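You operate a simulated robot arm through the tools that you are given. There is no shell and no other tool. Be economical: measure what you need, move in short steps, check, and stop when the job is done.

The job below is to be done with a simulated robot arm. You get a single attempt, and the scene is never put back.

JOB
Make a stirred lime tea in the orange cup, filled to its line.
Fine: juice of the lime in the press; cup on the small green tray; stir with the stirrer, back in its pot. Set down upright: what you pick out.

It is judged by the outcome, as a careful person would: the job done as asked, and still so three seconds after it is handed in. It fails if anything else is knocked over, pushed out of place, dropped, spilled or broken.

ROBOT AND FRAMES
A 6-joint arm with a two-finger parallel gripper, fixed in place. Base frame: the origin is at the foot of the arm, x ahead of it, y to its left, z up; the work surface is at about z = 660. Lengths are in mm, angles in degrees, forces in N, time in s.
With the tool pointing down near the work surface it reaches from about 220 to 660 mm from the base axis. Its first joint turns from -66.0 to 66.0 degrees. Payload 2.9 kg.
The TCP is the grasp point between the finger pads, 30 mm short of the fingertips. In the tool frame z runs along the fingers and y along their closing line. Largest opening 110 mm; finger width 20, thickness 10; the body of the gripper, 48 by 112 mm, starts 55 mm behind the TCP.
Orientation is that of the tool frame in the base frame, as [roll, pitch, yaw] about the fixed x, y, z axes, in that order (R = Rz(yaw) Ry(pitch) Rx(roll)). With the fingers straight down and closing along the base's y, the tool's x points along the base's -x, its y along +y and its z along -z.

CONTROLS
- The arm moves only by the tool nudge_tool. Its argument "commands" is a list that holds one entry, the list of rows, each a list of 7 numbers: the finger opening in mm, from 0 to 110, then the shift along the tool's x, y, z in mm, then the turn, a rotation vector about the tool's x, y, z in degrees. In form: [[[grip, tx, ty, tz, ax, ay, az], ...]]. A call has 1 to 8 rows; each row shifts and turns the commanded pose from where the row before left it, along the tool's axes as they then stand. Each row takes 0.2 s and may step no farther than 50 mm and 8.6 degrees from the row before; otherwise, or with a gripper value out of range, the whole call is refused. A pose out of reach is approached as far as the arm can. The call stops where the force on the tool passes 90 N (or 10 N more than at its start, if that is more) or the arm is blocked; 0.2 s more then pass. The fingers move at their own pace (about 108 mm/s each) and stop on an object; they squeeze with about 30 N. The grip force told is the motor's: it shows also when the fingers shut on nothing. Time passes only in rows, and 0.2 s behind the last, so rows that do not move let the fingers close. It gives the time, the measured TCP pose, the force on the tool (base axes), the opening and the grip force at its end, in the units of the frame above (readings bear some noise), with the torque about the TCP (base axes, N m) and any sound that the robot's microphone picked up, and new pictures: "show" is both (left out), scene, wrist or none.
- Cameras (640 x 400 px; columns grow to the right, rows downward): "scene" is fixed at [79, 438, 1377.2]; the picture's right is [-0.72, -0.69, 0.00], its down [-0.44, 0.46, -0.77] and it looks along [0.53, -0.56, -0.64] (base axes); focal length 315 px, centre (320, 200). "wrist" rides on the gripper at [72, 17, -103] in the tool frame; the picture's right is [-0.23, 0.97, 0.00], its down [-0.76, -0.18, -0.62] and it looks along [-0.61, -0.14, 0.78] (tool axes); focal length 222 px, centre (320, 200). There is no depth. A picture from a camera that has moved, and an enlarged one, comes with that camera's place and axes in the base frame and with its lens.
- inspect(camera, box): a new picture of the part [left, top, right, bottom] of that camera's present view, enlarged. The clock stands still meanwhile.
- sign_off(): hands the job in; it is judged then, once.

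Go step by step. Nothing tells you positions but the pictures and the camera data: compare them with the known pose of the tool, close in by small moves and look again before you grip or let go. The budget is 120 turns and 200 pictures, counting those below and the enlarged ones. Unless the task says otherwise, let go and move clear before handing in, and close with one line.

The tools are called after ">>>" as name(argument=value, ...) on one line, values as JSON. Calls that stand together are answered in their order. nudge_tool: Moves the arm, as the interface text tells. Its arguments: {"type":"object","properties":{"commands":{"type":"array","items":{"type":"array","items":{"type":"array","items":{"type":"number"}}}},"show":{"type":"string","enum":["both","scene","wrist","none"]}},"required":["commands"]} The other tools are called the same way: inspect (camera, box) takes an enlarged picture of a part of a camera's view; sign_off () hands the job in.

At the start:

```text
clock: 0.0
tcp_pos: [469.3, -60.4, 1087.2]
tcp_rot: [-180.0, 0.0, 180.0]
contact_force: [0.8, -0.3, 0.2]
wrist_torque: [0.0, 0.02, -0.01]
gripper_width: 109.9
finger_force: 0.1
```

scene: 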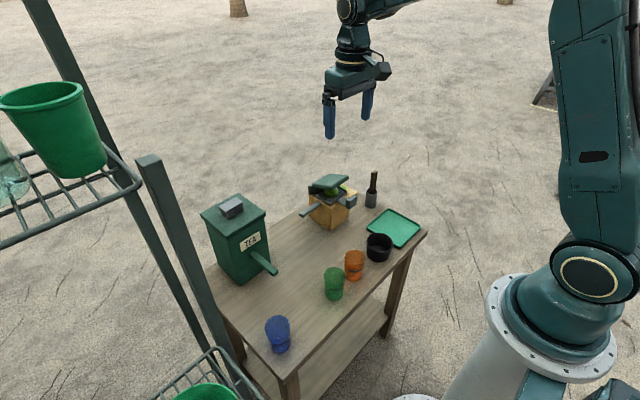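
wrist: 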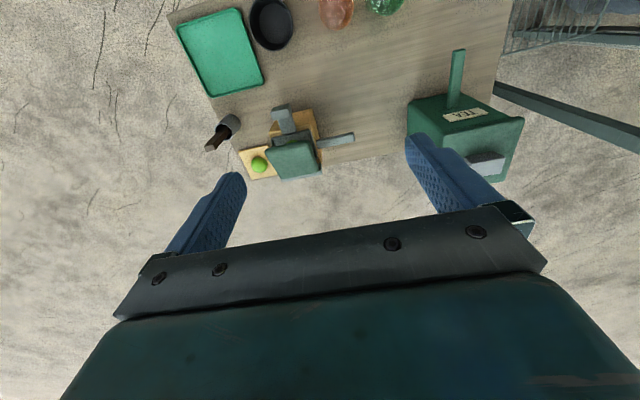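

I see a table with a tea dispenser, a lime press, a stirrer pot, a green tray, a black bowl and several cups. I'll enlarge the views first to understand the devices.

>>> inspect(camera="scene", box=[190, 160, 320, 290])

>>> inspect(camera="scene", box=[290, 160, 430, 310])

>>> inspect(camera="wrist", box=[170, 0, 350, 190])

>>> inspect(camera="wrist", box=[310, 0, 530, 190])

```text
3.08 times, centred on (255, 225) of scene
camera zoom: at [79.0, 438.0, 1377.2], right [-0.72, -0.69, 0.0], down [-0.44, 0.46, -0.77], along [0.53, -0.56, -0.64], focal length 970 px, centre (520, 123)
```

zoom: 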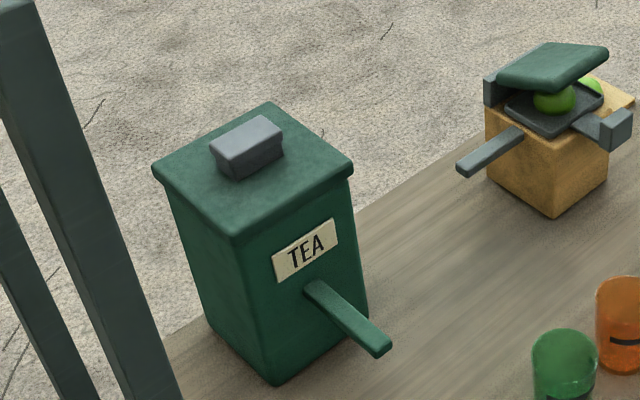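

```text
2.67 times, centred on (360, 235) of scene
camera zoom: at [79.0, 438.0, 1377.2], right [-0.72, -0.69, 0.0], down [-0.44, 0.46, -0.77], along [0.53, -0.56, -0.64], focal length 840 px, centre (213, 107)
```

zoom: 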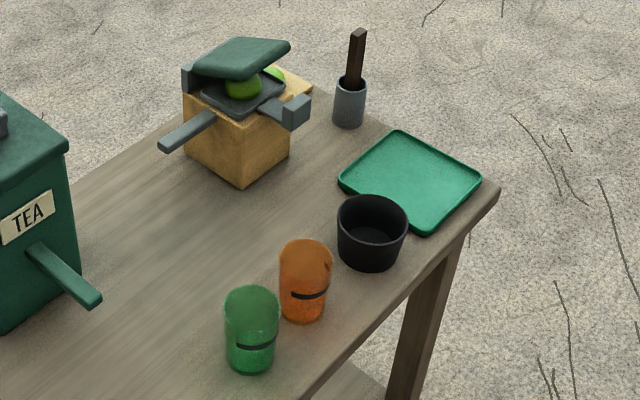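

```text
2.11 times, centred on (260, 95) of wrist
camera zoom: at [397.2, -44.4, 1190.7], right [0.23, 0.97, 0.0], down [0.76, -0.18, 0.62], along [0.61, -0.14, -0.78], focal length 468 px, centre (446, 421)
```

zoom: 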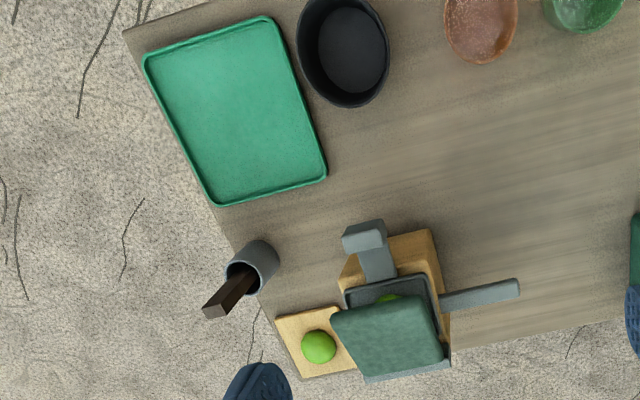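

```text
2.11 times, centred on (420, 95) of wrist
camera zoom: at [397.2, -44.4, 1190.7], right [0.23, 0.97, 0.0], down [0.76, -0.18, 0.62], along [0.61, -0.14, -0.78], focal length 468 px, centre (110, 421)
```

zoom: 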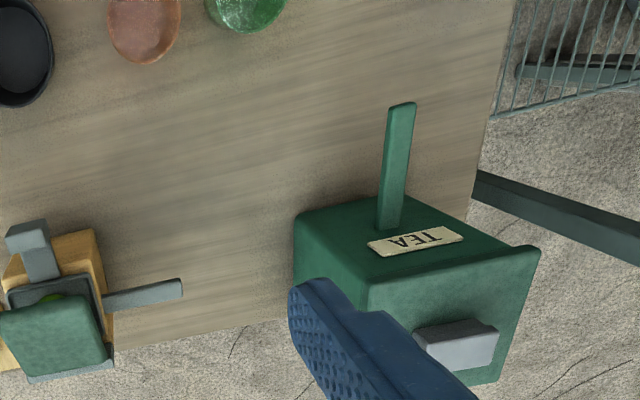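

The press has a lime under an open lid, and its spout points to +y. The dispenser bar points toward the robot, and both bars sit around z=760. I'll lower the wrist camera for a close look at the press.

>>> nudge_tool(commands=[[[110, 0, -10, 45, 0, 0, 0], [110, 0, -10, 45, 0, 0, 0], [110, 0, -10, 45, 0, 0, 0], [110, 0, -12, 40, 0, 0, 0]]], show="both")

>>> inspect(camera="wrist", box=[180, 60, 480, 260])

```text
clock: 1.0
tcp_pos: [471.7, -104.2, 911.9]
tcp_rot: [-179.9, 0.0, 180.0]
contact_force: [0.2, 1.0, -0.1]
wrist_torque: [0.02, -0.02, 0.03]
gripper_width: 110.2
finger_force: 0.0
camera wrist: at [399.5, -87.2, 1014.9], right [0.23, 0.97, 0.0], down [0.76, -0.18, 0.62], along [0.61, -0.14, -0.78], focal length 222 px, centre (320, 200)
```

scene: 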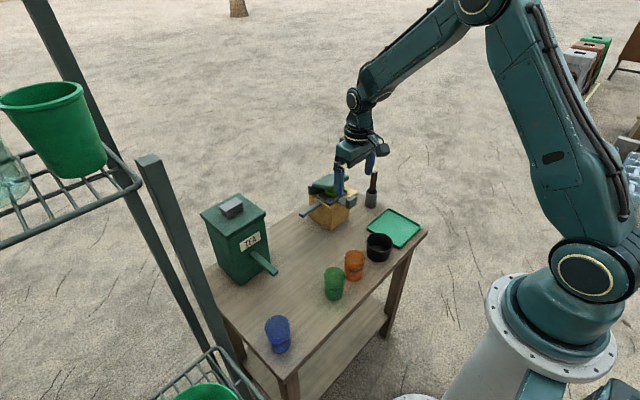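
wrist: 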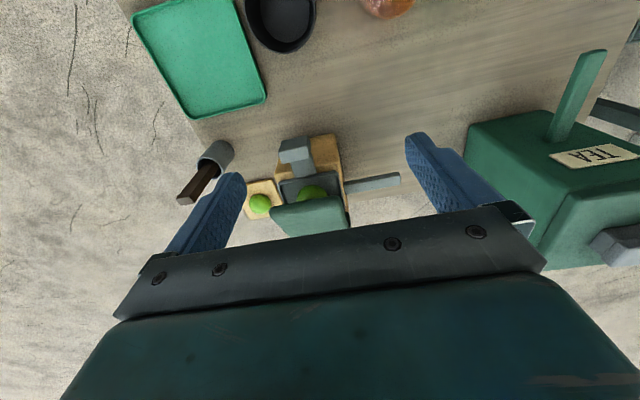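

```text
2.00 times, centred on (330, 160) of wrist
camera zoom: at [399.5, -87.2, 1014.9], right [0.23, 0.97, 0.0], down [0.76, -0.18, 0.62], along [0.61, -0.14, -0.78], focal length 444 px, centre (300, 280)
```

zoom: 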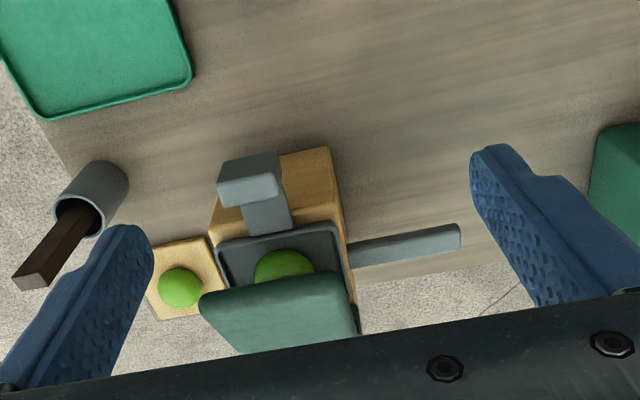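

The press has a tray with a lime, a lid hinged at the far side, a front lever with a block on its end, and a spout toward +y. I'll back off and tilt the tool for a more sideways look, which also clears the scene view.

>>> nudge_tool(commands=[[[110, 40, 0, 0, 0, -8.5, 0], [110, 40, 0, 0, 0, -8.5, 0], [110, 30, 0, 0, 0, -8.5, 0], [110, 0, 0, 0, 0, -8.5, 0]]], show="wrist")

>>> inspect(camera="scene", box=[295, 165, 365, 235])

>>> inspect(camera="wrist", box=[230, 60, 400, 230])

```text
clock: 2.0
tcp_pos: [359.6, -101.4, 899.3]
tcp_rot: [-180.0, 34.1, -180.0]
contact_force: [0.9, 0.1, 0.4]
wrist_torque: [0.03, -0.01, -0.04]
gripper_width: 110.2
finger_force: 0.0
camera wrist: at [242.6, -85.8, 944.2], right [0.19, 0.97, 0.13], down [0.28, -0.18, 0.94], along [0.94, -0.14, -0.31], focal length 222 px, centre (320, 200)
```

wrist: 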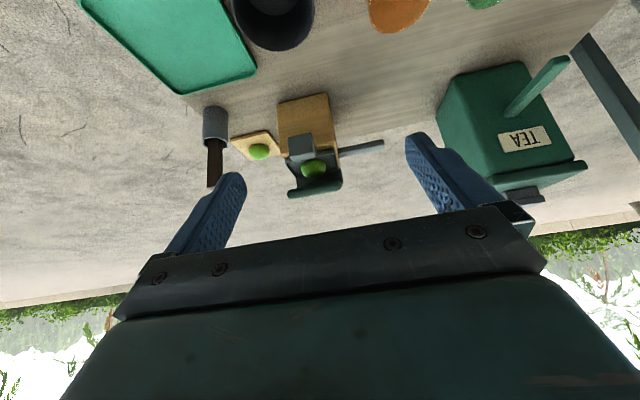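

```text
5.71 times, centred on (330, 200) of scene
camera zoom: at [79.0, 438.0, 1377.2], right [-0.72, -0.69, 0.0], down [-0.44, 0.46, -0.77], along [0.53, -0.56, -0.64], focal length 1801 px, centre (263, 200)
```

zoom: 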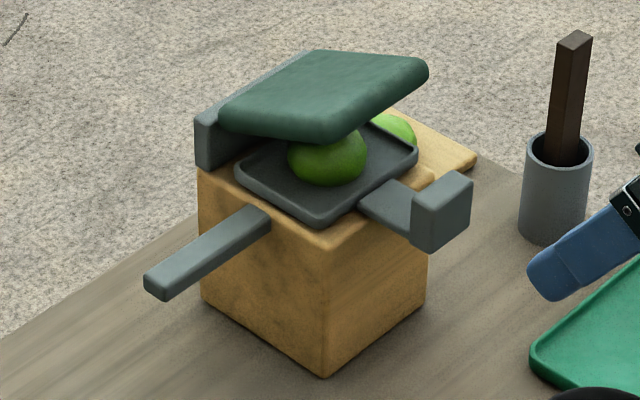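

```text
2.35 times, centred on (315, 145) of wrist
camera zoom: at [242.6, -85.8, 944.2], right [0.19, 0.97, 0.13], down [0.28, -0.18, 0.94], along [0.94, -0.14, -0.31], focal length 523 px, centre (332, 329)
```

zoom: 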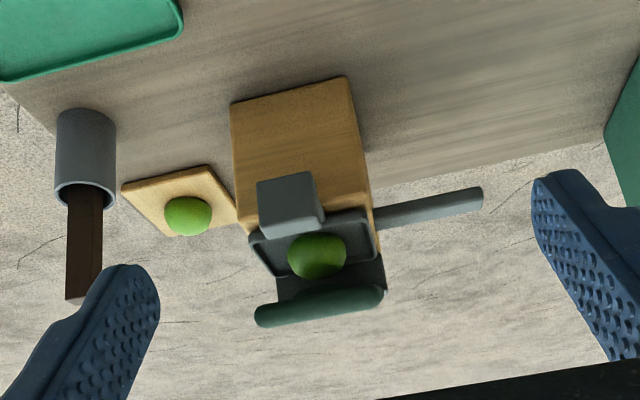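

The lid is hinged at the back and sits about 25° open, and the gray block at the front may be the press handle. Next I'll enlarge the cups and the dispenser.

>>> inspect(camera="scene", box=[315, 240, 375, 305])

>>> inspect(camera="scene", box=[195, 190, 285, 290])

>>> inspect(camera="wrist", box=[420, 30, 600, 220])

```text
6.15 times, centred on (345, 272) of scene
camera zoom: at [79.0, 438.0, 1377.2], right [-0.72, -0.69, 0.0], down [-0.44, 0.46, -0.77], along [0.53, -0.56, -0.64], focal length 1939 px, centre (166, -246)
```

zoom: 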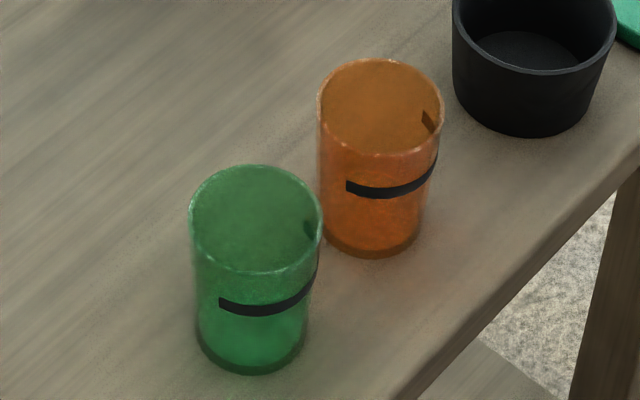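

```text
4.00 times, centred on (240, 240) of scene
camera zoom: at [79.0, 438.0, 1377.2], right [-0.72, -0.69, 0.0], down [-0.44, 0.46, -0.77], along [0.53, -0.56, -0.64], focal length 1260 px, centre (640, 40)
```

zoom: 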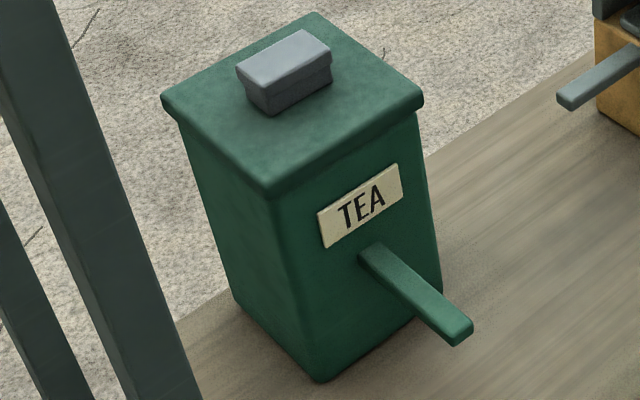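

```text
2.11 times, centred on (510, 125) of wrist
camera zoom: at [242.6, -85.8, 944.2], right [0.19, 0.97, 0.13], down [0.28, -0.18, 0.94], along [0.94, -0.14, -0.31], focal length 468 px, centre (-80, 358)
```

zoom: 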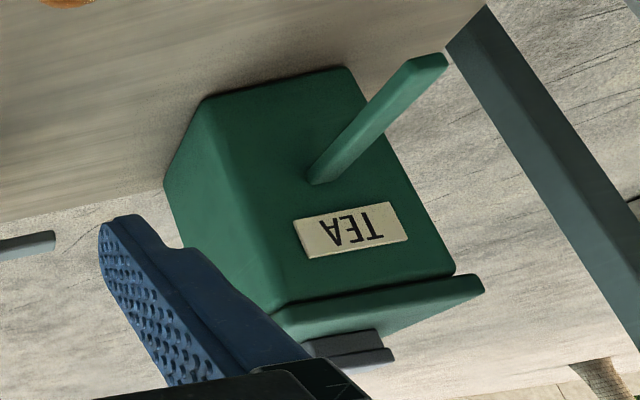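

I now have working estimates: orange cup at about (381,-15), 80 tall with its line near z=712; dispenser spout tip at about (483,166,758); press spout tip at about (588,-20,760). I'll keep the 34° tilt and move to a pre-grasp behind the orange cup.

>>> nudge_tool(commands=[[[64, 22.3, 21.6, 20.2, 0, 0, 0], [64, 22.3, 21.6, 20.2, 0, 0, 0], [64, 22.3, 21.6, 20.2, 0, 0, 0], [64, 22.3, 21.6, 20.2, 0, 0, 0]]], show="both")

>>> inspect(camera="scene", box=[305, 220, 405, 310])

```text
clock: 3.0
tcp_pos: [343.0, -13.9, 776.5]
tcp_rot: [180.0, 34.0, 180.0]
contact_force: [-0.1, -0.1, 0.7]
wrist_torque: [0.05, -0.03, 0.02]
gripper_width: 63.9
finger_force: 0.0
out of reach, approached as far as the arm can: row 2, 3
camera wrist: at [225.8, 1.1, 822.7], right [0.19, 0.97, 0.13], down [0.28, -0.18, 0.94], along [0.94, -0.14, -0.31], focal length 222 px, centre (320, 200)
```

scene: 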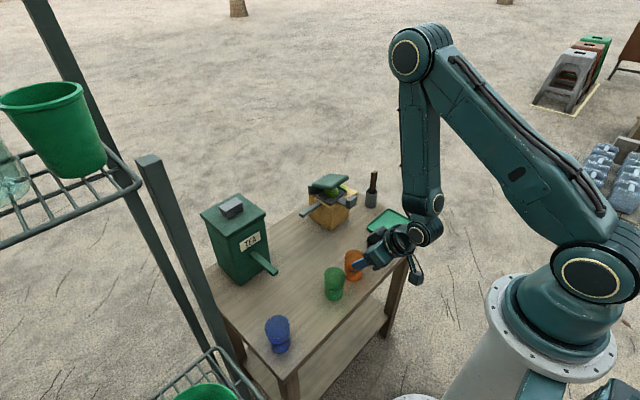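
wrist: 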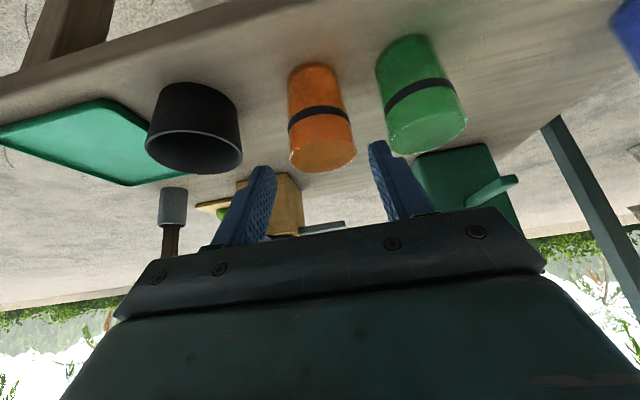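

```text
4.44 times, centred on (355, 265) of scene
camera zoom: at [79.0, 438.0, 1377.2], right [-0.72, -0.69, 0.0], down [-0.44, 0.46, -0.77], along [0.53, -0.56, -0.64], focal length 1401 px, centre (164, -89)
```

zoom: 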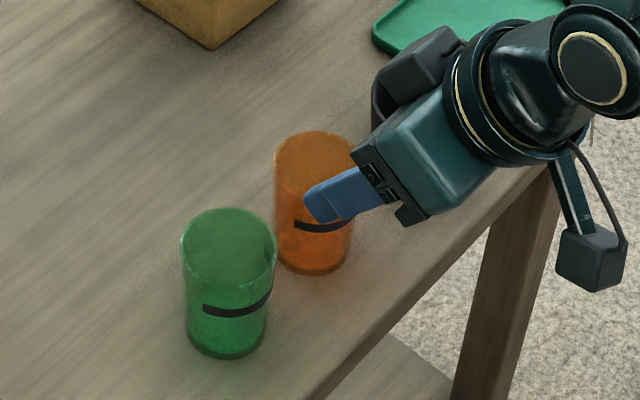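

The wrist view confirms the cup at y≈-15, centred between the fingers. I'll advance halfway along the tool axis and check.

>>> nudge_tool(commands=[[[64, 2, -0.5, 20, 0, 0, 0], [64, 2, -0.5, 20, 0, 0, 0]]], show="none")

```text
clock: 3.6
tcp_pos: [364.1, -18.0, 741.7]
tcp_rot: [-180.0, 34.0, -180.0]
contact_force: [-0.8, 0.4, -0.5]
wrist_torque: [-0.02, 0.01, 0.02]
gripper_width: 64.2
finger_force: 0.1
```

On track; I'll finish the approach.

>>> nudge_tool(commands=[[[64, 3, 1.2, 20, 0, 0, 0], [64, 3, 1, 19, 0, 0, 0], [64, 0, 0, 0, 0, 0, 0]]], show="wrist")

>>> inspect(camera="scene", box=[315, 230, 405, 310])

```text
clock: 4.4
tcp_pos: [378.8, -17.5, 706.2]
tcp_rot: [180.0, 33.9, 180.0]
contact_force: [-0.6, 0.1, -0.1]
wrist_torque: [-0.03, 0.0, 0.04]
gripper_width: 63.7
finger_force: 0.1
camera wrist: at [262.4, -1.5, 753.0], right [0.19, 0.97, 0.13], down [0.28, -0.18, 0.94], along [0.94, -0.14, -0.31], focal length 222 px, centre (320, 200)
```

wrist: 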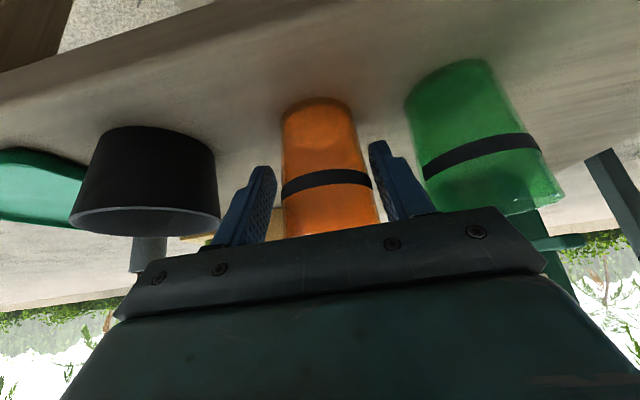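

```text
5.00 times, centred on (360, 270) of scene
camera zoom: at [79.0, 438.0, 1377.2], right [-0.72, -0.69, 0.0], down [-0.44, 0.46, -0.77], along [0.53, -0.56, -0.64], focal length 1576 px, centre (120, -150)
```

zoom: 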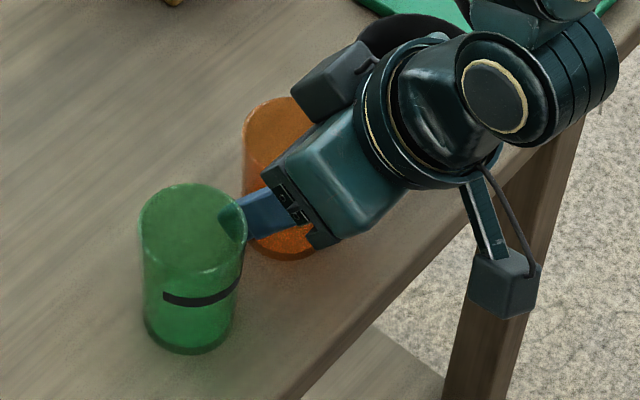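

The cup sits slightly toward +y relative to the fingers. I'll shift +3 mm, close, then lift a little.

>>> nudge_tool(commands=[[[64, 0, 3, 0, 0, 0, 0], [55, 0, 0, 0, 0, 0, 0], [48, 0, 0, 0, 0, 0, 0], [40, 0, 0, 0, 0, 0, 0], [40, 0, 0, 0, 0, 0, 0]]], show="wrist")

```text
clock: 5.6
tcp_pos: [380.3, -15.6, 706.6]
tcp_rot: [-180.0, 34.0, 180.0]
contact_force: [-0.2, -1.1, 1.2]
wrist_torque: [-0.06, -0.03, -0.04]
gripper_width: 50.8
finger_force: 30.1
camera wrist: at [262.9, 1.6, 752.4], right [0.19, 0.97, 0.13], down [0.28, -0.18, 0.94], along [0.94, -0.14, -0.31], focal length 222 px, centre (320, 200)
```

wrist: 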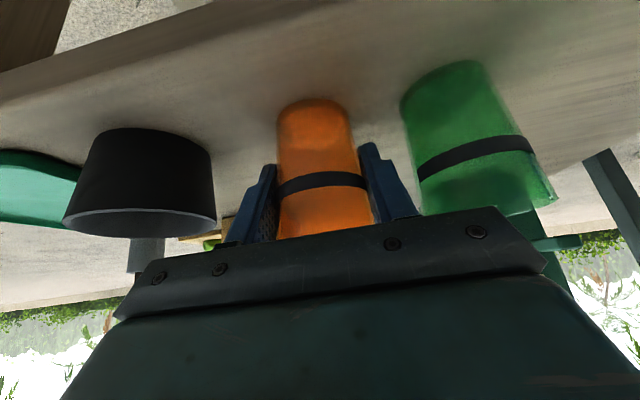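

The cup is gripped at 50.8 mm. For clearance under the spouts I want a little more tilt, so I'll release, tilt 8.5° more about the TCP, re-grip, and lift 20 mm.

>>> nudge_tool(commands=[[[64, 0, 0, 0, 0, 0, 0], [64, 0, 0, 0, 0, -4.3, 0], [64, 0, 0, 0, 0, -4.2, 0], [50, 0, 0, 0, 0, 0, 0], [40, 0, 0, 0, 0, 0, 0], [40, 0, 0, 0, 0, 0, 0], [40, -6.8, 0, -7.4, 0, 0, 0], [40, -6.8, 0, -7.4, 0, 0, 0]]], show="both")

```text
clock: 7.4
tcp_pos: [380.5, -15.2, 725.3]
tcp_rot: [-180.0, 42.5, 180.0]
contact_force: [-0.4, -0.2, 0.0]
wrist_torque: [0.02, -0.02, 0.0]
gripper_width: 50.6
finger_force: 29.9
camera wrist: at [257.8, 1.9, 753.8], right [0.17, 0.97, 0.15], down [0.14, -0.18, 0.97], along [0.98, -0.14, -0.17], focal length 222 px, centre (320, 200)
```

scene: 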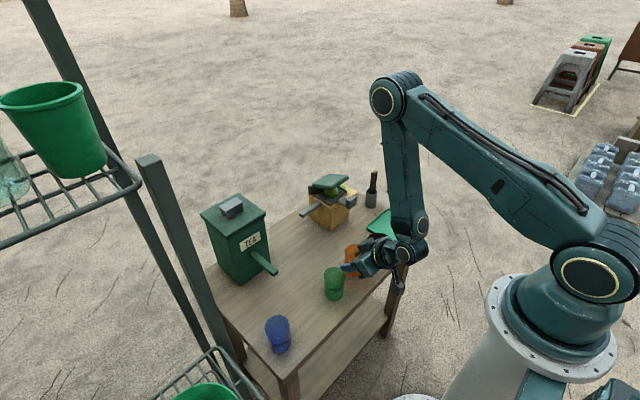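
wrist: 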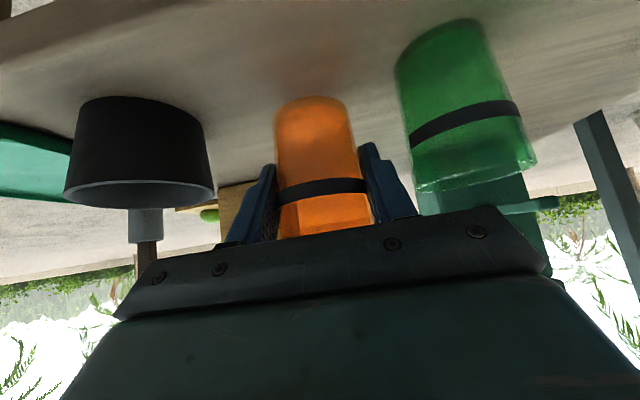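

Cup lifted, about 20 mm clear. I'll move forward to x≈530, just short of the press spout.

>>> nudge_tool(commands=[[[40, -27.6, -1.7, 25.4, 0, 0, 0], [40, -27.6, -1.7, 25.4, 0, 0, 0], [40, -27.6, -1.7, 25.4, 0, 0, 0], [40, -27.6, -1.7, 25.4, 0, 0, 0], [40, 0, 0, 0, 0, 0, 0]]], show="wrist")

>>> inspect(camera="scene", box=[275, 165, 375, 255])

```text
clock: 8.6
tcp_pos: [531.1, -19.5, 725.7]
tcp_rot: [179.9, 42.4, -180.0]
contact_force: [-0.4, 0.4, -0.7]
wrist_torque: [0.01, 0.01, 0.0]
gripper_width: 50.2
finger_force: 30.0
camera wrist: at [408.0, -3.6, 754.3], right [0.17, 0.97, 0.15], down [0.14, -0.18, 0.97], along [0.98, -0.14, -0.17], focal length 222 px, centre (320, 200)
```

wrist: 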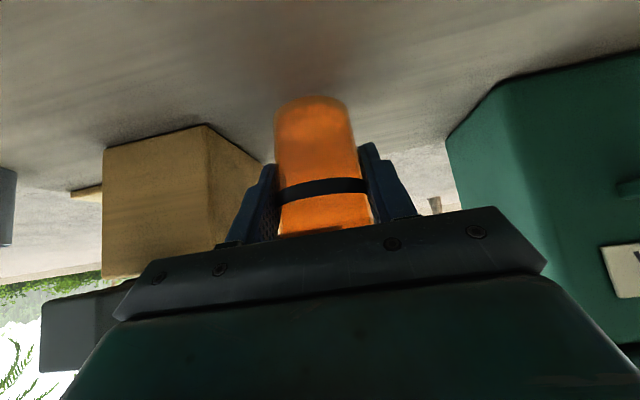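

```text
4.44 times, centred on (325, 210) of scene
camera zoom: at [79.0, 438.0, 1377.2], right [-0.72, -0.69, 0.0], down [-0.44, 0.46, -0.77], along [0.53, -0.56, -0.64], focal length 1401 px, centre (298, 156)
```

zoom: 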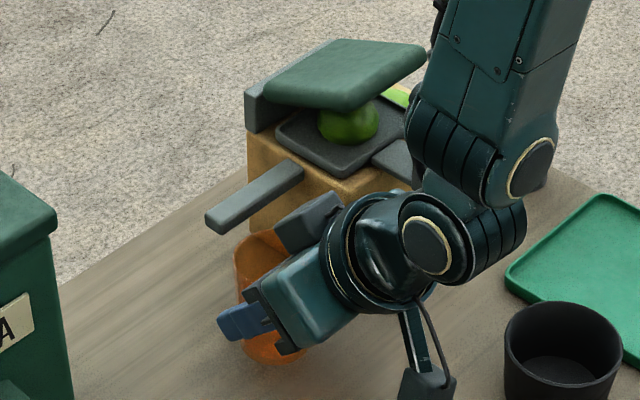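

The press spout tip triangulates to (588,-18,~755) and the cup rim stands at about 740. I'll lower until the cup is about 1.5 mm above the table, go 25 mm forward, and check.

>>> nudge_tool(commands=[[[40, 6.1, 0.5, 6.6, 0, 0, 0], [40, 6.1, 0.5, 6.6, 0, 0, 0], [40, 0, 0, 0, 0, 0, 0], [40, -9.2, 0, 8.4, 0, 0, 0], [40, -9.2, 0, 8.4, 0, 0, 0], [40, 0, 0, 0, 0, 0, 0]]], show="none")

>>> inspect(camera="scene", box=[290, 180, 360, 240])

```text
clock: 10.0
tcp_pos: [555.9, -19.7, 708.3]
tcp_rot: [-180.0, 42.6, -179.9]
contact_force: [-0.2, 0.9, 0.1]
wrist_torque: [-0.01, 0.02, 0.03]
gripper_width: 50.1
finger_force: 30.5
```

```text
6.67 times, centred on (325, 210) of scene
camera zoom: at [79.0, 438.0, 1377.2], right [-0.72, -0.69, 0.0], down [-0.44, 0.46, -0.77], along [0.53, -0.56, -0.64], focal length 2101 px, centre (287, 133)
```

zoom: 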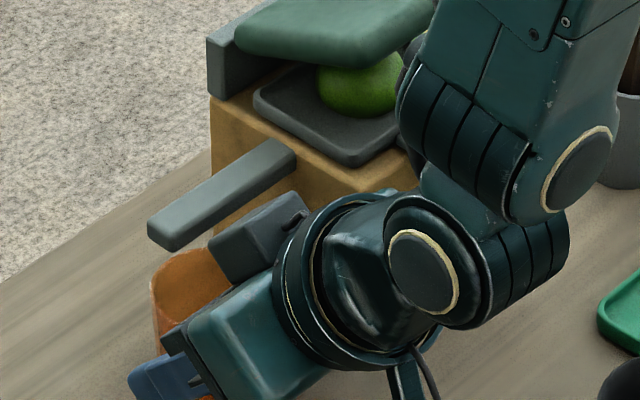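

There is roughly 9 mm of clearance between gripper and spout along the tool axis. I'll slide the cup forward in small steps to x≈586.

>>> nudge_tool(commands=[[[40, -7.4, 0.5, 6.8, 0, 0, 0], [40, -7.4, 0.5, 6.8, 0, 0, 0], [40, 0, 0, 0, 0, 0, 0]]], show="none")

>>> inspect(camera="scene", box=[290, 180, 360, 240])

```text
clock: 10.8
tcp_pos: [577.2, -19.9, 707.9]
tcp_rot: [-180.0, 42.4, -180.0]
contact_force: [-0.9, 0.7, 0.6]
wrist_torque: [0.03, -0.06, 0.0]
gripper_width: 50.1
finger_force: 29.7
```

```text
6.67 times, centred on (325, 210) of scene
camera zoom: at [79.0, 438.0, 1377.2], right [-0.72, -0.69, 0.0], down [-0.44, 0.46, -0.77], along [0.53, -0.56, -0.64], focal length 2101 px, centre (287, 133)
```

zoom: 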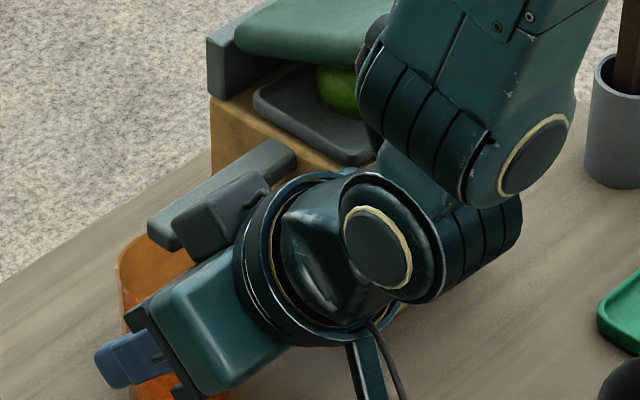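

The spout tip is over the cup. I'll go 9 mm more, set down, and open.

>>> nudge_tool(commands=[[[40, -6.6, 0.5, 6.1, 0, 0, 0], [40, 0, 0, 0, 0, 0, 0], [40, 1.0, 0, 1.1, 0, 0, 0], [40, 0, 0, 0, 0, 0, 0], [60, 0, 0, 0, 0, 0, 0], [64, 0, 0, 0, 0, 0, 0], [64, 0, 0, -20, 0, 0, 0], [64, 0, 0, -40, 0, 0, 0]]], show="none")

>>> nudge_tool(commands=[[[64, 35, 0, 30, 0, 0, 0], [64, 0, 0, -45, 0, 0, 0], [64, 0, 0, -45, 0, 0, 0]]], show="both")

>>> inspect(camera="scene", box=[285, 165, 365, 245])

```text
clock: 12.6
tcp_pos: [543.9, -19.4, 749.7]
tcp_rot: [-180.0, 42.5, 180.0]
contact_force: [-0.6, -0.1, 0.2]
wrist_torque: [-0.01, -0.02, 0.02]
gripper_width: 63.9
finger_force: 0.1
```

```text
clock: 13.4
tcp_pos: [477.9, -22.3, 769.2]
tcp_rot: [-180.0, 42.4, -179.9]
contact_force: [-0.3, 0.2, 0.1]
wrist_torque: [0.01, 0.03, -0.02]
gripper_width: 64.1
finger_force: 0.0
camera wrist: at [354.9, -4.6, 797.4], right [0.17, 0.97, 0.15], down [0.14, -0.18, 0.97], along [0.98, -0.14, -0.17], focal length 222 px, centre (320, 200)
```

scene: 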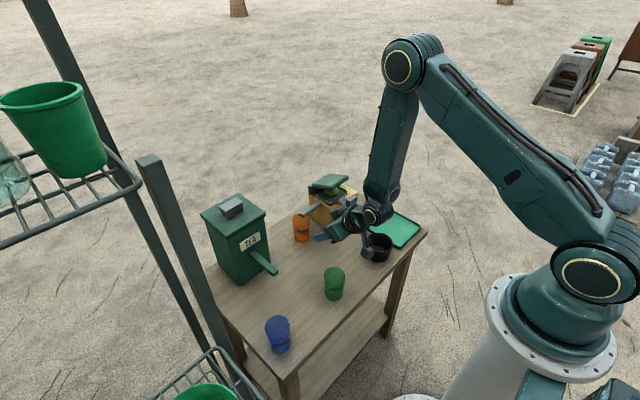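
wrist: 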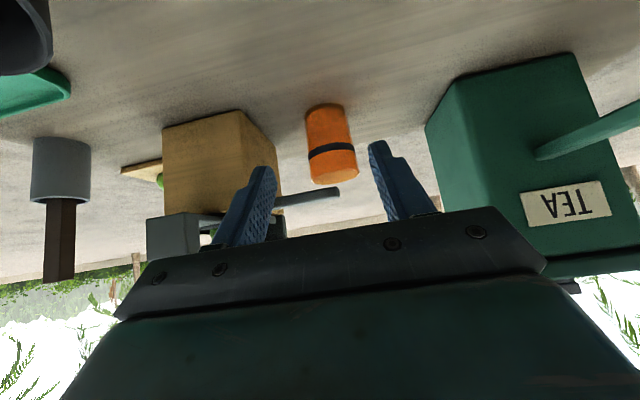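

```text
5.00 times, centred on (325, 205) of scene
camera zoom: at [79.0, 438.0, 1377.2], right [-0.72, -0.69, 0.0], down [-0.44, 0.46, -0.77], along [0.53, -0.56, -0.64], focal length 1576 px, centre (295, 175)
```

zoom: 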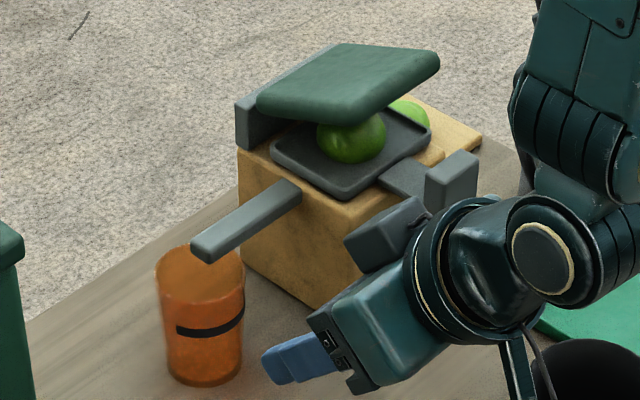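

The cup stands under the spout tip, centred. I'll raise the tool to vertical near the press to see how it is actuated.

>>> nudge_tool(commands=[[[64, -23.6, -10, -25.8, 0, 8.5, 0], [64, -19.6, -20, -29, 0, 8.5, 0], [64, -15, -20, -31.6, 0, 8.5, 0], [64, -10.2, -20, -33.5, 0, 8.5, 0], [40, -5.2, -20, -34.6, 0, 8.5, 0], [0, 0, -20, 0, 0, 0, 0]]], show="wrist")

>>> inspect(camera="wrist", box=[220, 80, 420, 240])

```text
clock: 14.8
tcp_pos: [480.1, -130.9, 946.3]
tcp_rot: [180.0, 0.0, -180.0]
contact_force: [1.0, 1.0, -0.1]
wrist_torque: [-0.01, 0.01, 0.01]
gripper_width: 0.0
finger_force: 29.6
camera wrist: at [408.1, -114.5, 1049.4], right [0.23, 0.97, 0.0], down [0.76, -0.18, 0.62], along [0.61, -0.14, -0.78], focal length 222 px, centre (320, 200)
```

wrist: 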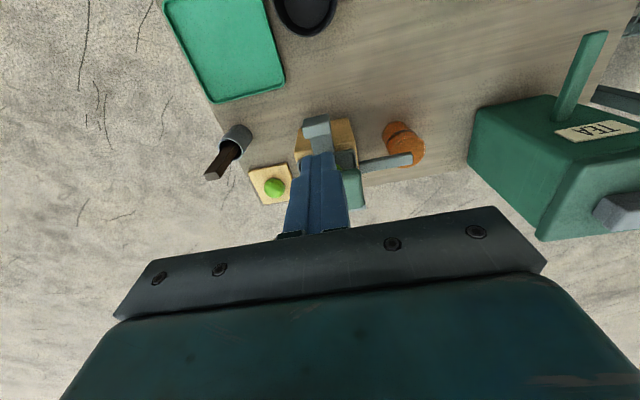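

```text
2.50 times, centred on (320, 160) of wrist
camera zoom: at [408.1, -114.5, 1049.4], right [0.23, 0.97, 0.0], down [0.76, -0.18, 0.62], along [0.61, -0.14, -0.78], focal length 555 px, centre (320, 300)
```

zoom: 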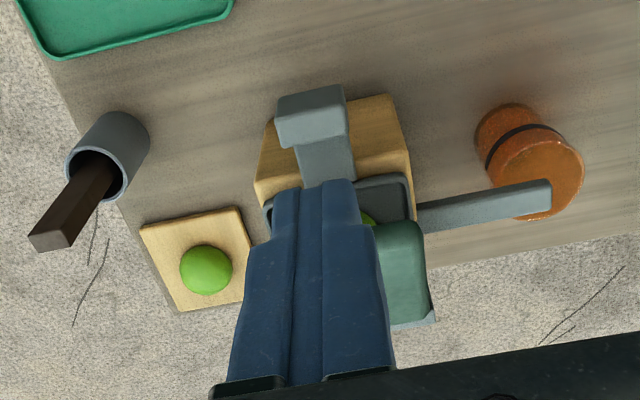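

The gray block's top is at about (499,-137,799) on an arm rising toward the front, so it looks like the press lever handle. I'll hover closed fingers above it, then push down gently.

>>> nudge_tool(commands=[[[0, -9, -3, 40, 0, 0, 0], [0, -9, -3, 40, 0, 0, 0], [0, 0, 0, 16, 0, 0, 0], [0, 0, 0, 0, 0, 0, 0]]], show="wrist")

>>> inspect(camera="scene", box=[295, 150, 375, 230])

```text
clock: 15.8
tcp_pos: [496.8, -136.7, 851.2]
tcp_rot: [-180.0, 0.1, -180.0]
contact_force: [-0.1, -0.1, -0.3]
wrist_torque: [0.01, 0.01, -0.04]
gripper_width: 0.0
finger_force: 30.2
camera wrist: at [424.4, -120.5, 954.7], right [0.23, 0.97, 0.0], down [0.76, -0.18, 0.62], along [0.61, -0.14, -0.78], focal length 222 px, centre (320, 200)
```

wrist: 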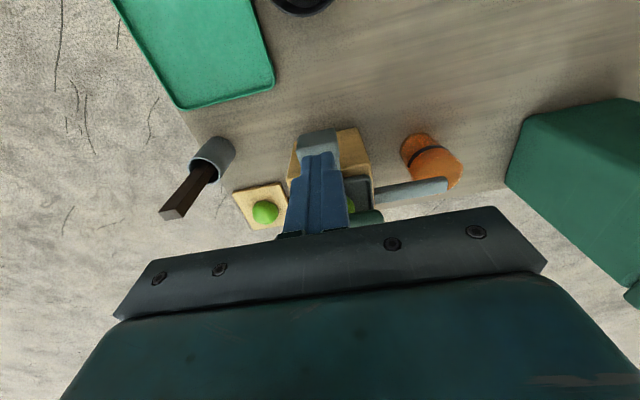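

```text
5.00 times, centred on (335, 190) of scene
camera zoom: at [79.0, 438.0, 1377.2], right [-0.72, -0.69, 0.0], down [-0.44, 0.46, -0.77], along [0.53, -0.56, -0.64], focal length 1576 px, centre (245, 250)
```

zoom: 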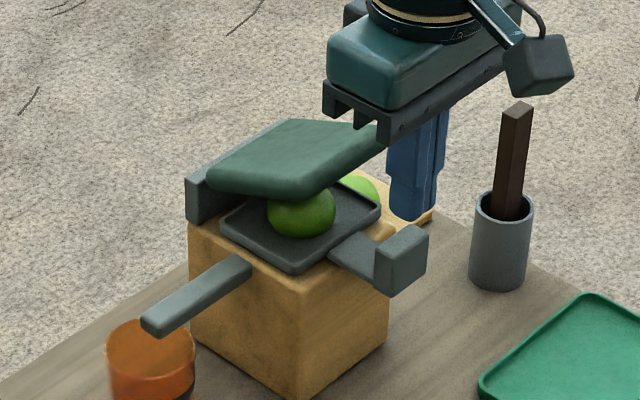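

The fingertips are right above the block. I'll descend gently.

>>> nudge_tool(commands=[[[0, 0, 0, 12, 0, 0, 0], [0, 0, 0, 4, 0, 0, 0], [0, 0, 0, 4, 0, 0, 0], [0, 0, 0, 4, 0, 0, 0], [0, 0, 0, 4, 0, 0, 0]]], show="none")

>>> inspect(camera="scene", box=[295, 150, 375, 230])

```text
clock: 17.0
tcp_pos: [495.9, -136.4, 825.0]
tcp_rot: [179.9, 0.1, -179.9]
contact_force: [-13.7, 2.2, 34.0]
wrist_torque: [0.15, 0.35, 0.09]
gripper_width: 0.0
finger_force: 29.8
```

```text
5.00 times, centred on (335, 190) of scene
camera zoom: at [78.2, 438.2, 1377.2], right [-0.72, -0.69, 0.0], down [-0.44, 0.46, -0.77], along [0.53, -0.56, -0.64], focal length 1576 px, centre (245, 250)
```

zoom: 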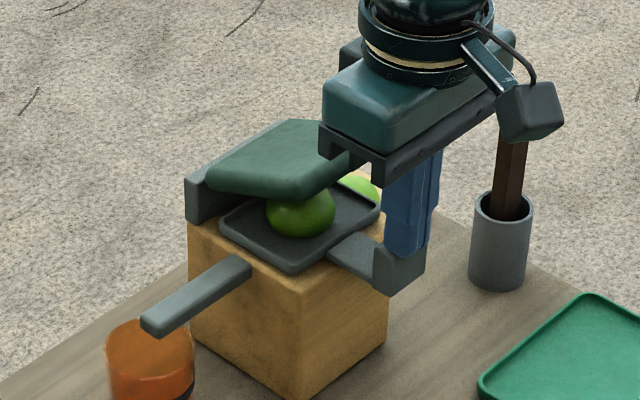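

At 34 N the block seems to be holding or barely moving. I'll push a little further and watch.

>>> nudge_tool(commands=[[[0, 0, 0, 3, 0, 0, 0], [0, 0, 0, 3, 0, 0, 0], [0, 0, 0, 0, 0, 0, 0]]], show="none")

>>> inspect(camera="scene", box=[295, 150, 375, 230])

```text
clock: 17.6
tcp_pos: [498.1, -135.8, 825.9]
tcp_rot: [180.0, 0.2, 180.0]
contact_force: [-4.3, 1.0, 8.5]
wrist_torque: [0.12, 0.4, 0.06]
gripper_width: 0.0
finger_force: 30.2
stopped in row 2: the force on the tool passed its limit at 95 N (the readings are from after the stop); the commanded pose is now the measured one
```

```text
5.00 times, centred on (335, 190) of scene
camera zoom: at [78.6, 438.1, 1377.2], right [-0.72, -0.69, 0.0], down [-0.44, 0.46, -0.77], along [0.53, -0.56, -0.64], focal length 1576 px, centre (245, 250)
```

zoom: 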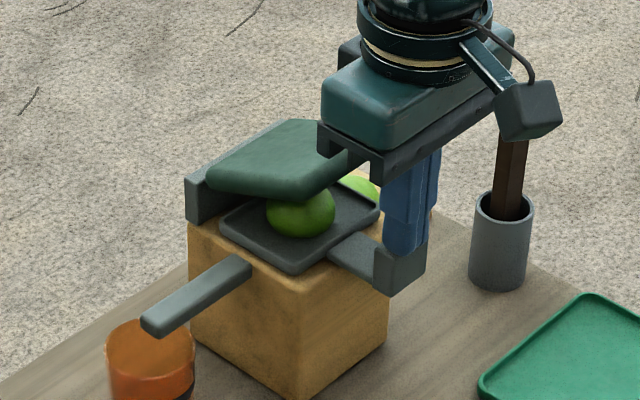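

The block is rigid to a downward push, so it's a fixed handle. The natural actuator is the lid: its front edge is at about (544,-136,830) and its hinge near (623,-138,799). I'll retreat, move above the front part of the lid, and press that.

>>> nudge_tool(commands=[[[0, 0, 0, -25, 0, 0, 0], [0, 0, 0, -25, 0, 0, 0], [0, -30, -1, 0, 0, 0, 0], [0, -30, -1, 0, 0, 0, 0], [0, 0, 0, 10, 0, 0, 0]]], show="wrist")

>>> inspect(camera="scene", box=[295, 150, 375, 230])

```text
clock: 18.8
tcp_pos: [557.7, -136.0, 865.1]
tcp_rot: [-179.8, 0.2, -180.0]
contact_force: [0.6, -0.4, 0.3]
wrist_torque: [0.02, 0.01, -0.02]
gripper_width: 0.0
finger_force: 30.0
camera wrist: at [485.5, -119.4, 968.2], right [0.23, 0.97, 0.0], down [0.76, -0.18, 0.63], along [0.61, -0.14, -0.78], focal length 222 px, centre (320, 200)
```

wrist: 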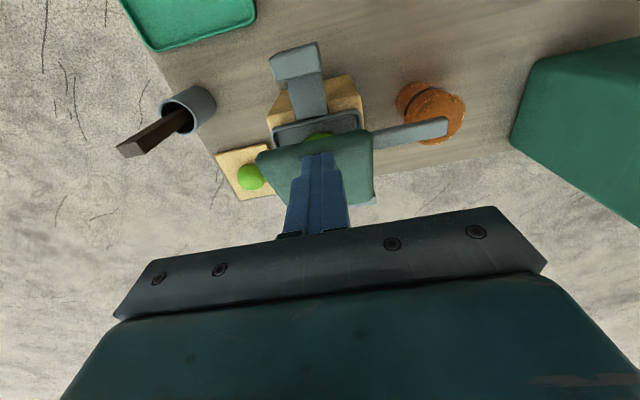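

```text
5.00 times, centred on (335, 190) of scene
camera zoom: at [79.0, 438.0, 1377.2], right [-0.72, -0.69, 0.0], down [-0.44, 0.46, -0.77], along [0.53, -0.56, -0.64], focal length 1576 px, centre (245, 250)
```

zoom: 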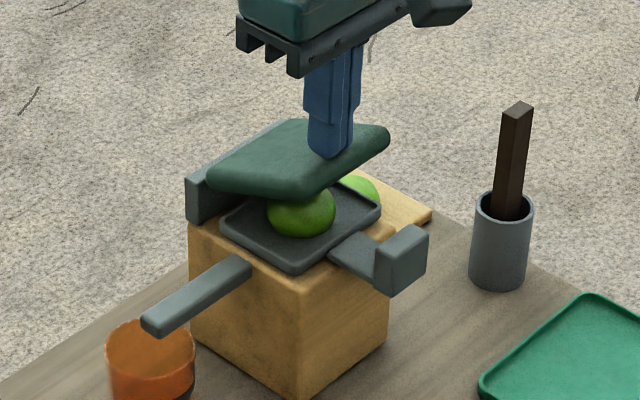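

The fingertips are over the front-centre of the lid. I'll press down slowly.

>>> nudge_tool(commands=[[[0, 0, 0, 6, 0, 0, 0], [0, 0, 0, 4, 0, 0, 0], [0, 0, 0, 4, 0, 0, 0], [0, 0, 0, 4, 0, 0, 0]]], show="none")

>>> inspect(camera="scene", box=[295, 150, 375, 230])

```text
clock: 19.8
tcp_pos: [557.5, -138.1, 846.9]
tcp_rot: [180.0, 0.1, -180.0]
contact_force: [0.4, 1.2, 1.2]
wrist_torque: [0.06, 0.01, 0.04]
gripper_width: 0.0
finger_force: 30.3
```

```text
5.00 times, centred on (335, 190) of scene
camera zoom: at [79.0, 438.0, 1377.2], right [-0.72, -0.69, 0.0], down [-0.44, 0.46, -0.77], along [0.53, -0.56, -0.64], focal length 1576 px, centre (245, 250)
```

zoom: 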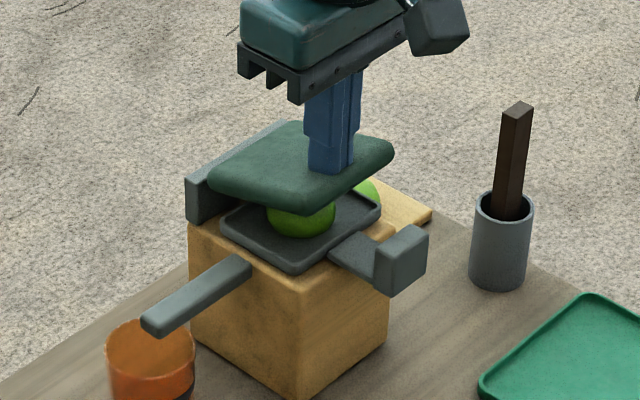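

The lid is moving down. I'll continue.

>>> nudge_tool(commands=[[[0, 0, 0, 4, 0, 0, 0], [0, 0, 0, 4, 0, 0, 0], [0, 0, 0, 4, 0, 0, 0], [0, 0, 0, 3, 0, 0, 0], [0, 0, 0, 3, 0, 0, 0]]], show="none")

>>> inspect(camera="scene", box=[285, 160, 365, 250])

```text
clock: 21.0
tcp_pos: [559.0, -137.1, 832.2]
tcp_rot: [-179.9, 0.3, -179.8]
contact_force: [-8.7, 0.3, 28.2]
wrist_torque: [0.0, 0.54, 0.12]
gripper_width: 0.2
finger_force: 29.9
```

```text
4.44 times, centred on (325, 205) of scene
camera zoom: at [78.3, 438.1, 1377.2], right [-0.72, -0.69, 0.0], down [-0.44, 0.46, -0.77], along [0.53, -0.56, -0.64], focal length 1401 px, centre (298, 178)
```

zoom: 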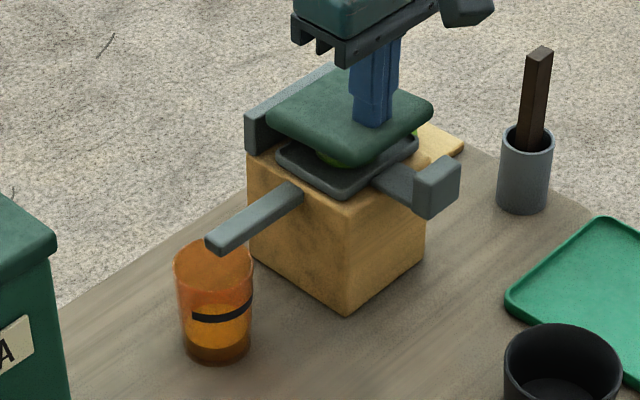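

Juice seems to be reaching the cup at 28 N. I'll hold, press slightly more, and look.

>>> nudge_tool(commands=[[[0, 0, 0, 2, 0, 0, 0], [0, 0, 0, 0, 0, 0, 0], [0, 0, 0, 0, 0, 0, 0], [0, 0, 0, 0, 0, 0, 0], [0, 0, 0, 0, 0, 0, 0]]], show="none")

>>> inspect(camera="scene", box=[280, 200, 330, 250])

>>> inspect(camera="scene", box=[285, 160, 365, 250])

```text
clock: 22.2
tcp_pos: [558.7, -137.4, 831.5]
tcp_rot: [-179.7, 0.6, 179.9]
contact_force: [-11.9, -4.3, 47.9]
wrist_torque: [-0.11, 0.81, -0.02]
gripper_width: 0.0
finger_force: 29.9
```

```text
8.00 times, centred on (305, 225) of scene
camera zoom: at [77.9, 438.1, 1377.2], right [-0.72, -0.69, 0.0], down [-0.44, 0.46, -0.77], along [0.53, -0.56, -0.64], focal length 2521 px, centre (440, 0)
```

zoom: 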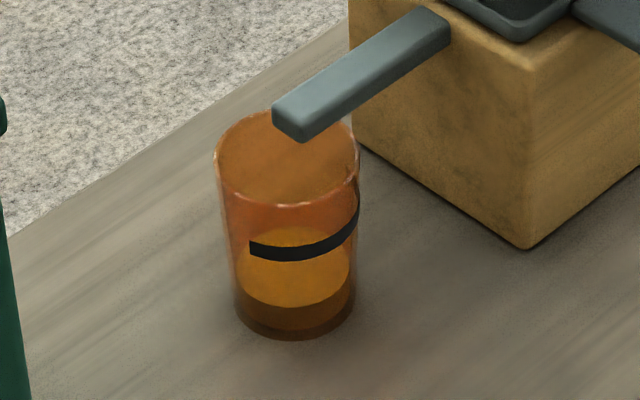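

```text
4.44 times, centred on (325, 205) of scene
camera zoom: at [77.9, 438.1, 1377.2], right [-0.72, -0.69, 0.0], down [-0.44, 0.46, -0.77], along [0.53, -0.56, -0.64], focal length 1401 px, centre (298, 178)
```

zoom: 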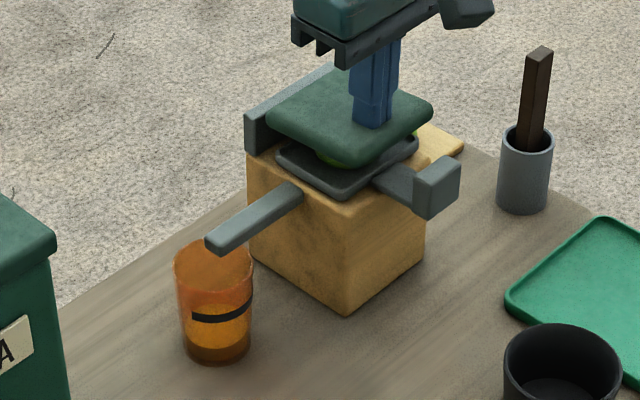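

The cup now holds juice, with the surface ellipse visible well below the line. I'll press slightly harder to see whether more comes out.

>>> nudge_tool(commands=[[[0, 0, 0, 1.2, 0, 0, 0], [0, 0, 0, 0, 0, 0, 0], [0, 0, 0, 0, 0, 0, 0], [0, 0, 0, 0, 0, 0, 0], [0, 0, 0, 0, 0, 0, 0], [0, 0, 0, 0, 0, 0, 0], [0, 0, 0, 0, 0, 0, 0], [0, 0, 0, 0, 0, 0, 0]]], show="none")

>>> inspect(camera="scene", box=[280, 200, 330, 250])

```text
clock: 24.0
tcp_pos: [558.1, -137.7, 830.1]
tcp_rot: [-179.8, 0.7, 179.9]
contact_force: [-15.0, -11.1, 52.3]
wrist_torque: [-0.3, 0.89, 0.05]
gripper_width: 0.0
finger_force: 30.6
```

```text
8.00 times, centred on (305, 225) of scene
camera zoom: at [77.8, 438.0, 1377.3], right [-0.72, -0.69, 0.0], down [-0.44, 0.46, -0.77], along [0.53, -0.56, -0.64], focal length 2521 px, centre (440, 0)
```

zoom: 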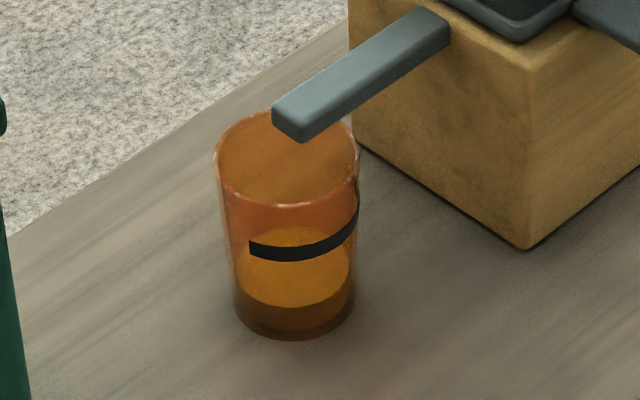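

No further change, so the lime is pressed out. I'll lift off, swing back and tilt again to fetch the cup.

>>> nudge_tool(commands=[[[0, 0, 0, -40, 0, 0, 0], [0, 0, 0, -40, 0, 0, 0], [64, 40, 20, 0, 0, 0, 0], [64, 40, 24, 0, 0, 0, 0], [64, 0, 25, 0, 0, -8.5, 0], [64, 0, 25, 0, 0, -8.5, 0], [64, 0, 25, 0, 0, -8.5, 0], [64, 0, 0, 0, 0, -8.5, 0]]], show="scene")

>>> inspect(camera="scene", box=[285, 160, 365, 250])

```text
clock: 25.8
tcp_pos: [479.0, -17.9, 903.3]
tcp_rot: [180.0, 34.3, 179.9]
contact_force: [0.0, -0.3, -0.1]
wrist_torque: [0.01, -0.01, 0.0]
gripper_width: 64.0
finger_force: 0.1
```

scene: 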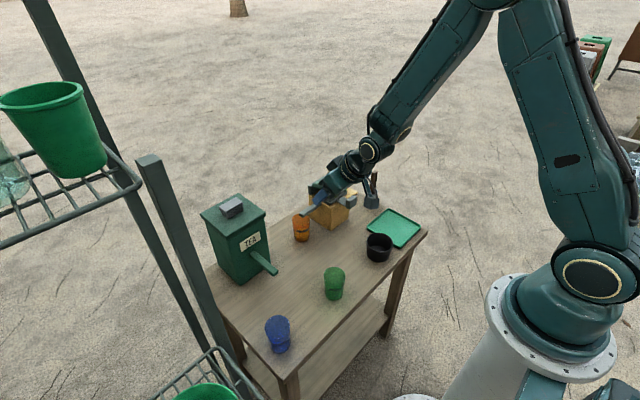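

```text
4.44 times, centred on (325, 205) of scene
camera zoom: at [79.0, 438.0, 1377.2], right [-0.72, -0.69, 0.0], down [-0.44, 0.46, -0.77], along [0.53, -0.56, -0.64], focal length 1401 px, centre (298, 178)
```

zoom: 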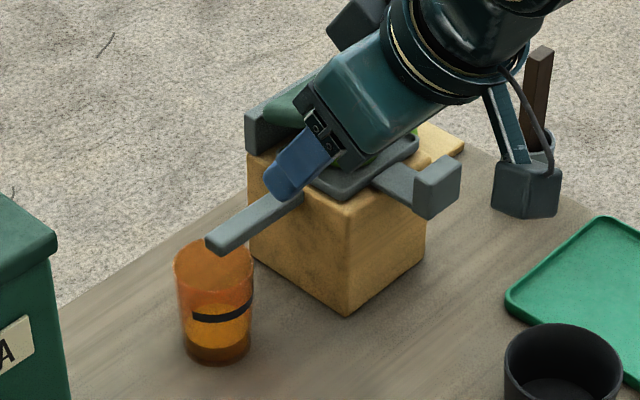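

Now rotate to 42.5° and descend to the cup's pre-grasp.

>>> nudge_tool(commands=[[[64, 22.5, 0, 33, 0, -8.3, 0], [64, 31.8, 0, 34.6, 0, 0, 0], [64, 31.8, 0, 34.6, 0, 0, 0], [64, 0, 0, 0, 0, 0, 0]]], show="wrist")

```text
clock: 26.8
tcp_pos: [476.5, -17.7, 771.7]
tcp_rot: [-180.0, 42.4, -180.0]
contact_force: [-0.7, 0.0, 0.2]
wrist_torque: [0.03, 0.01, -0.02]
gripper_width: 63.8
finger_force: 0.1
camera wrist: at [353.7, -1.7, 799.6], right [0.17, 0.97, 0.15], down [0.14, -0.18, 0.97], along [0.98, -0.14, -0.17], focal length 222 px, centre (320, 200)
```

wrist: 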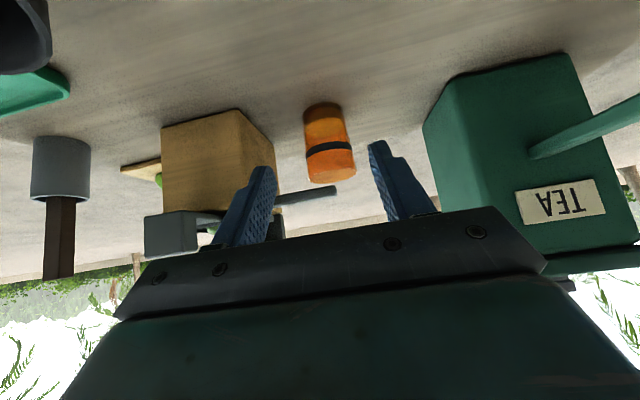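

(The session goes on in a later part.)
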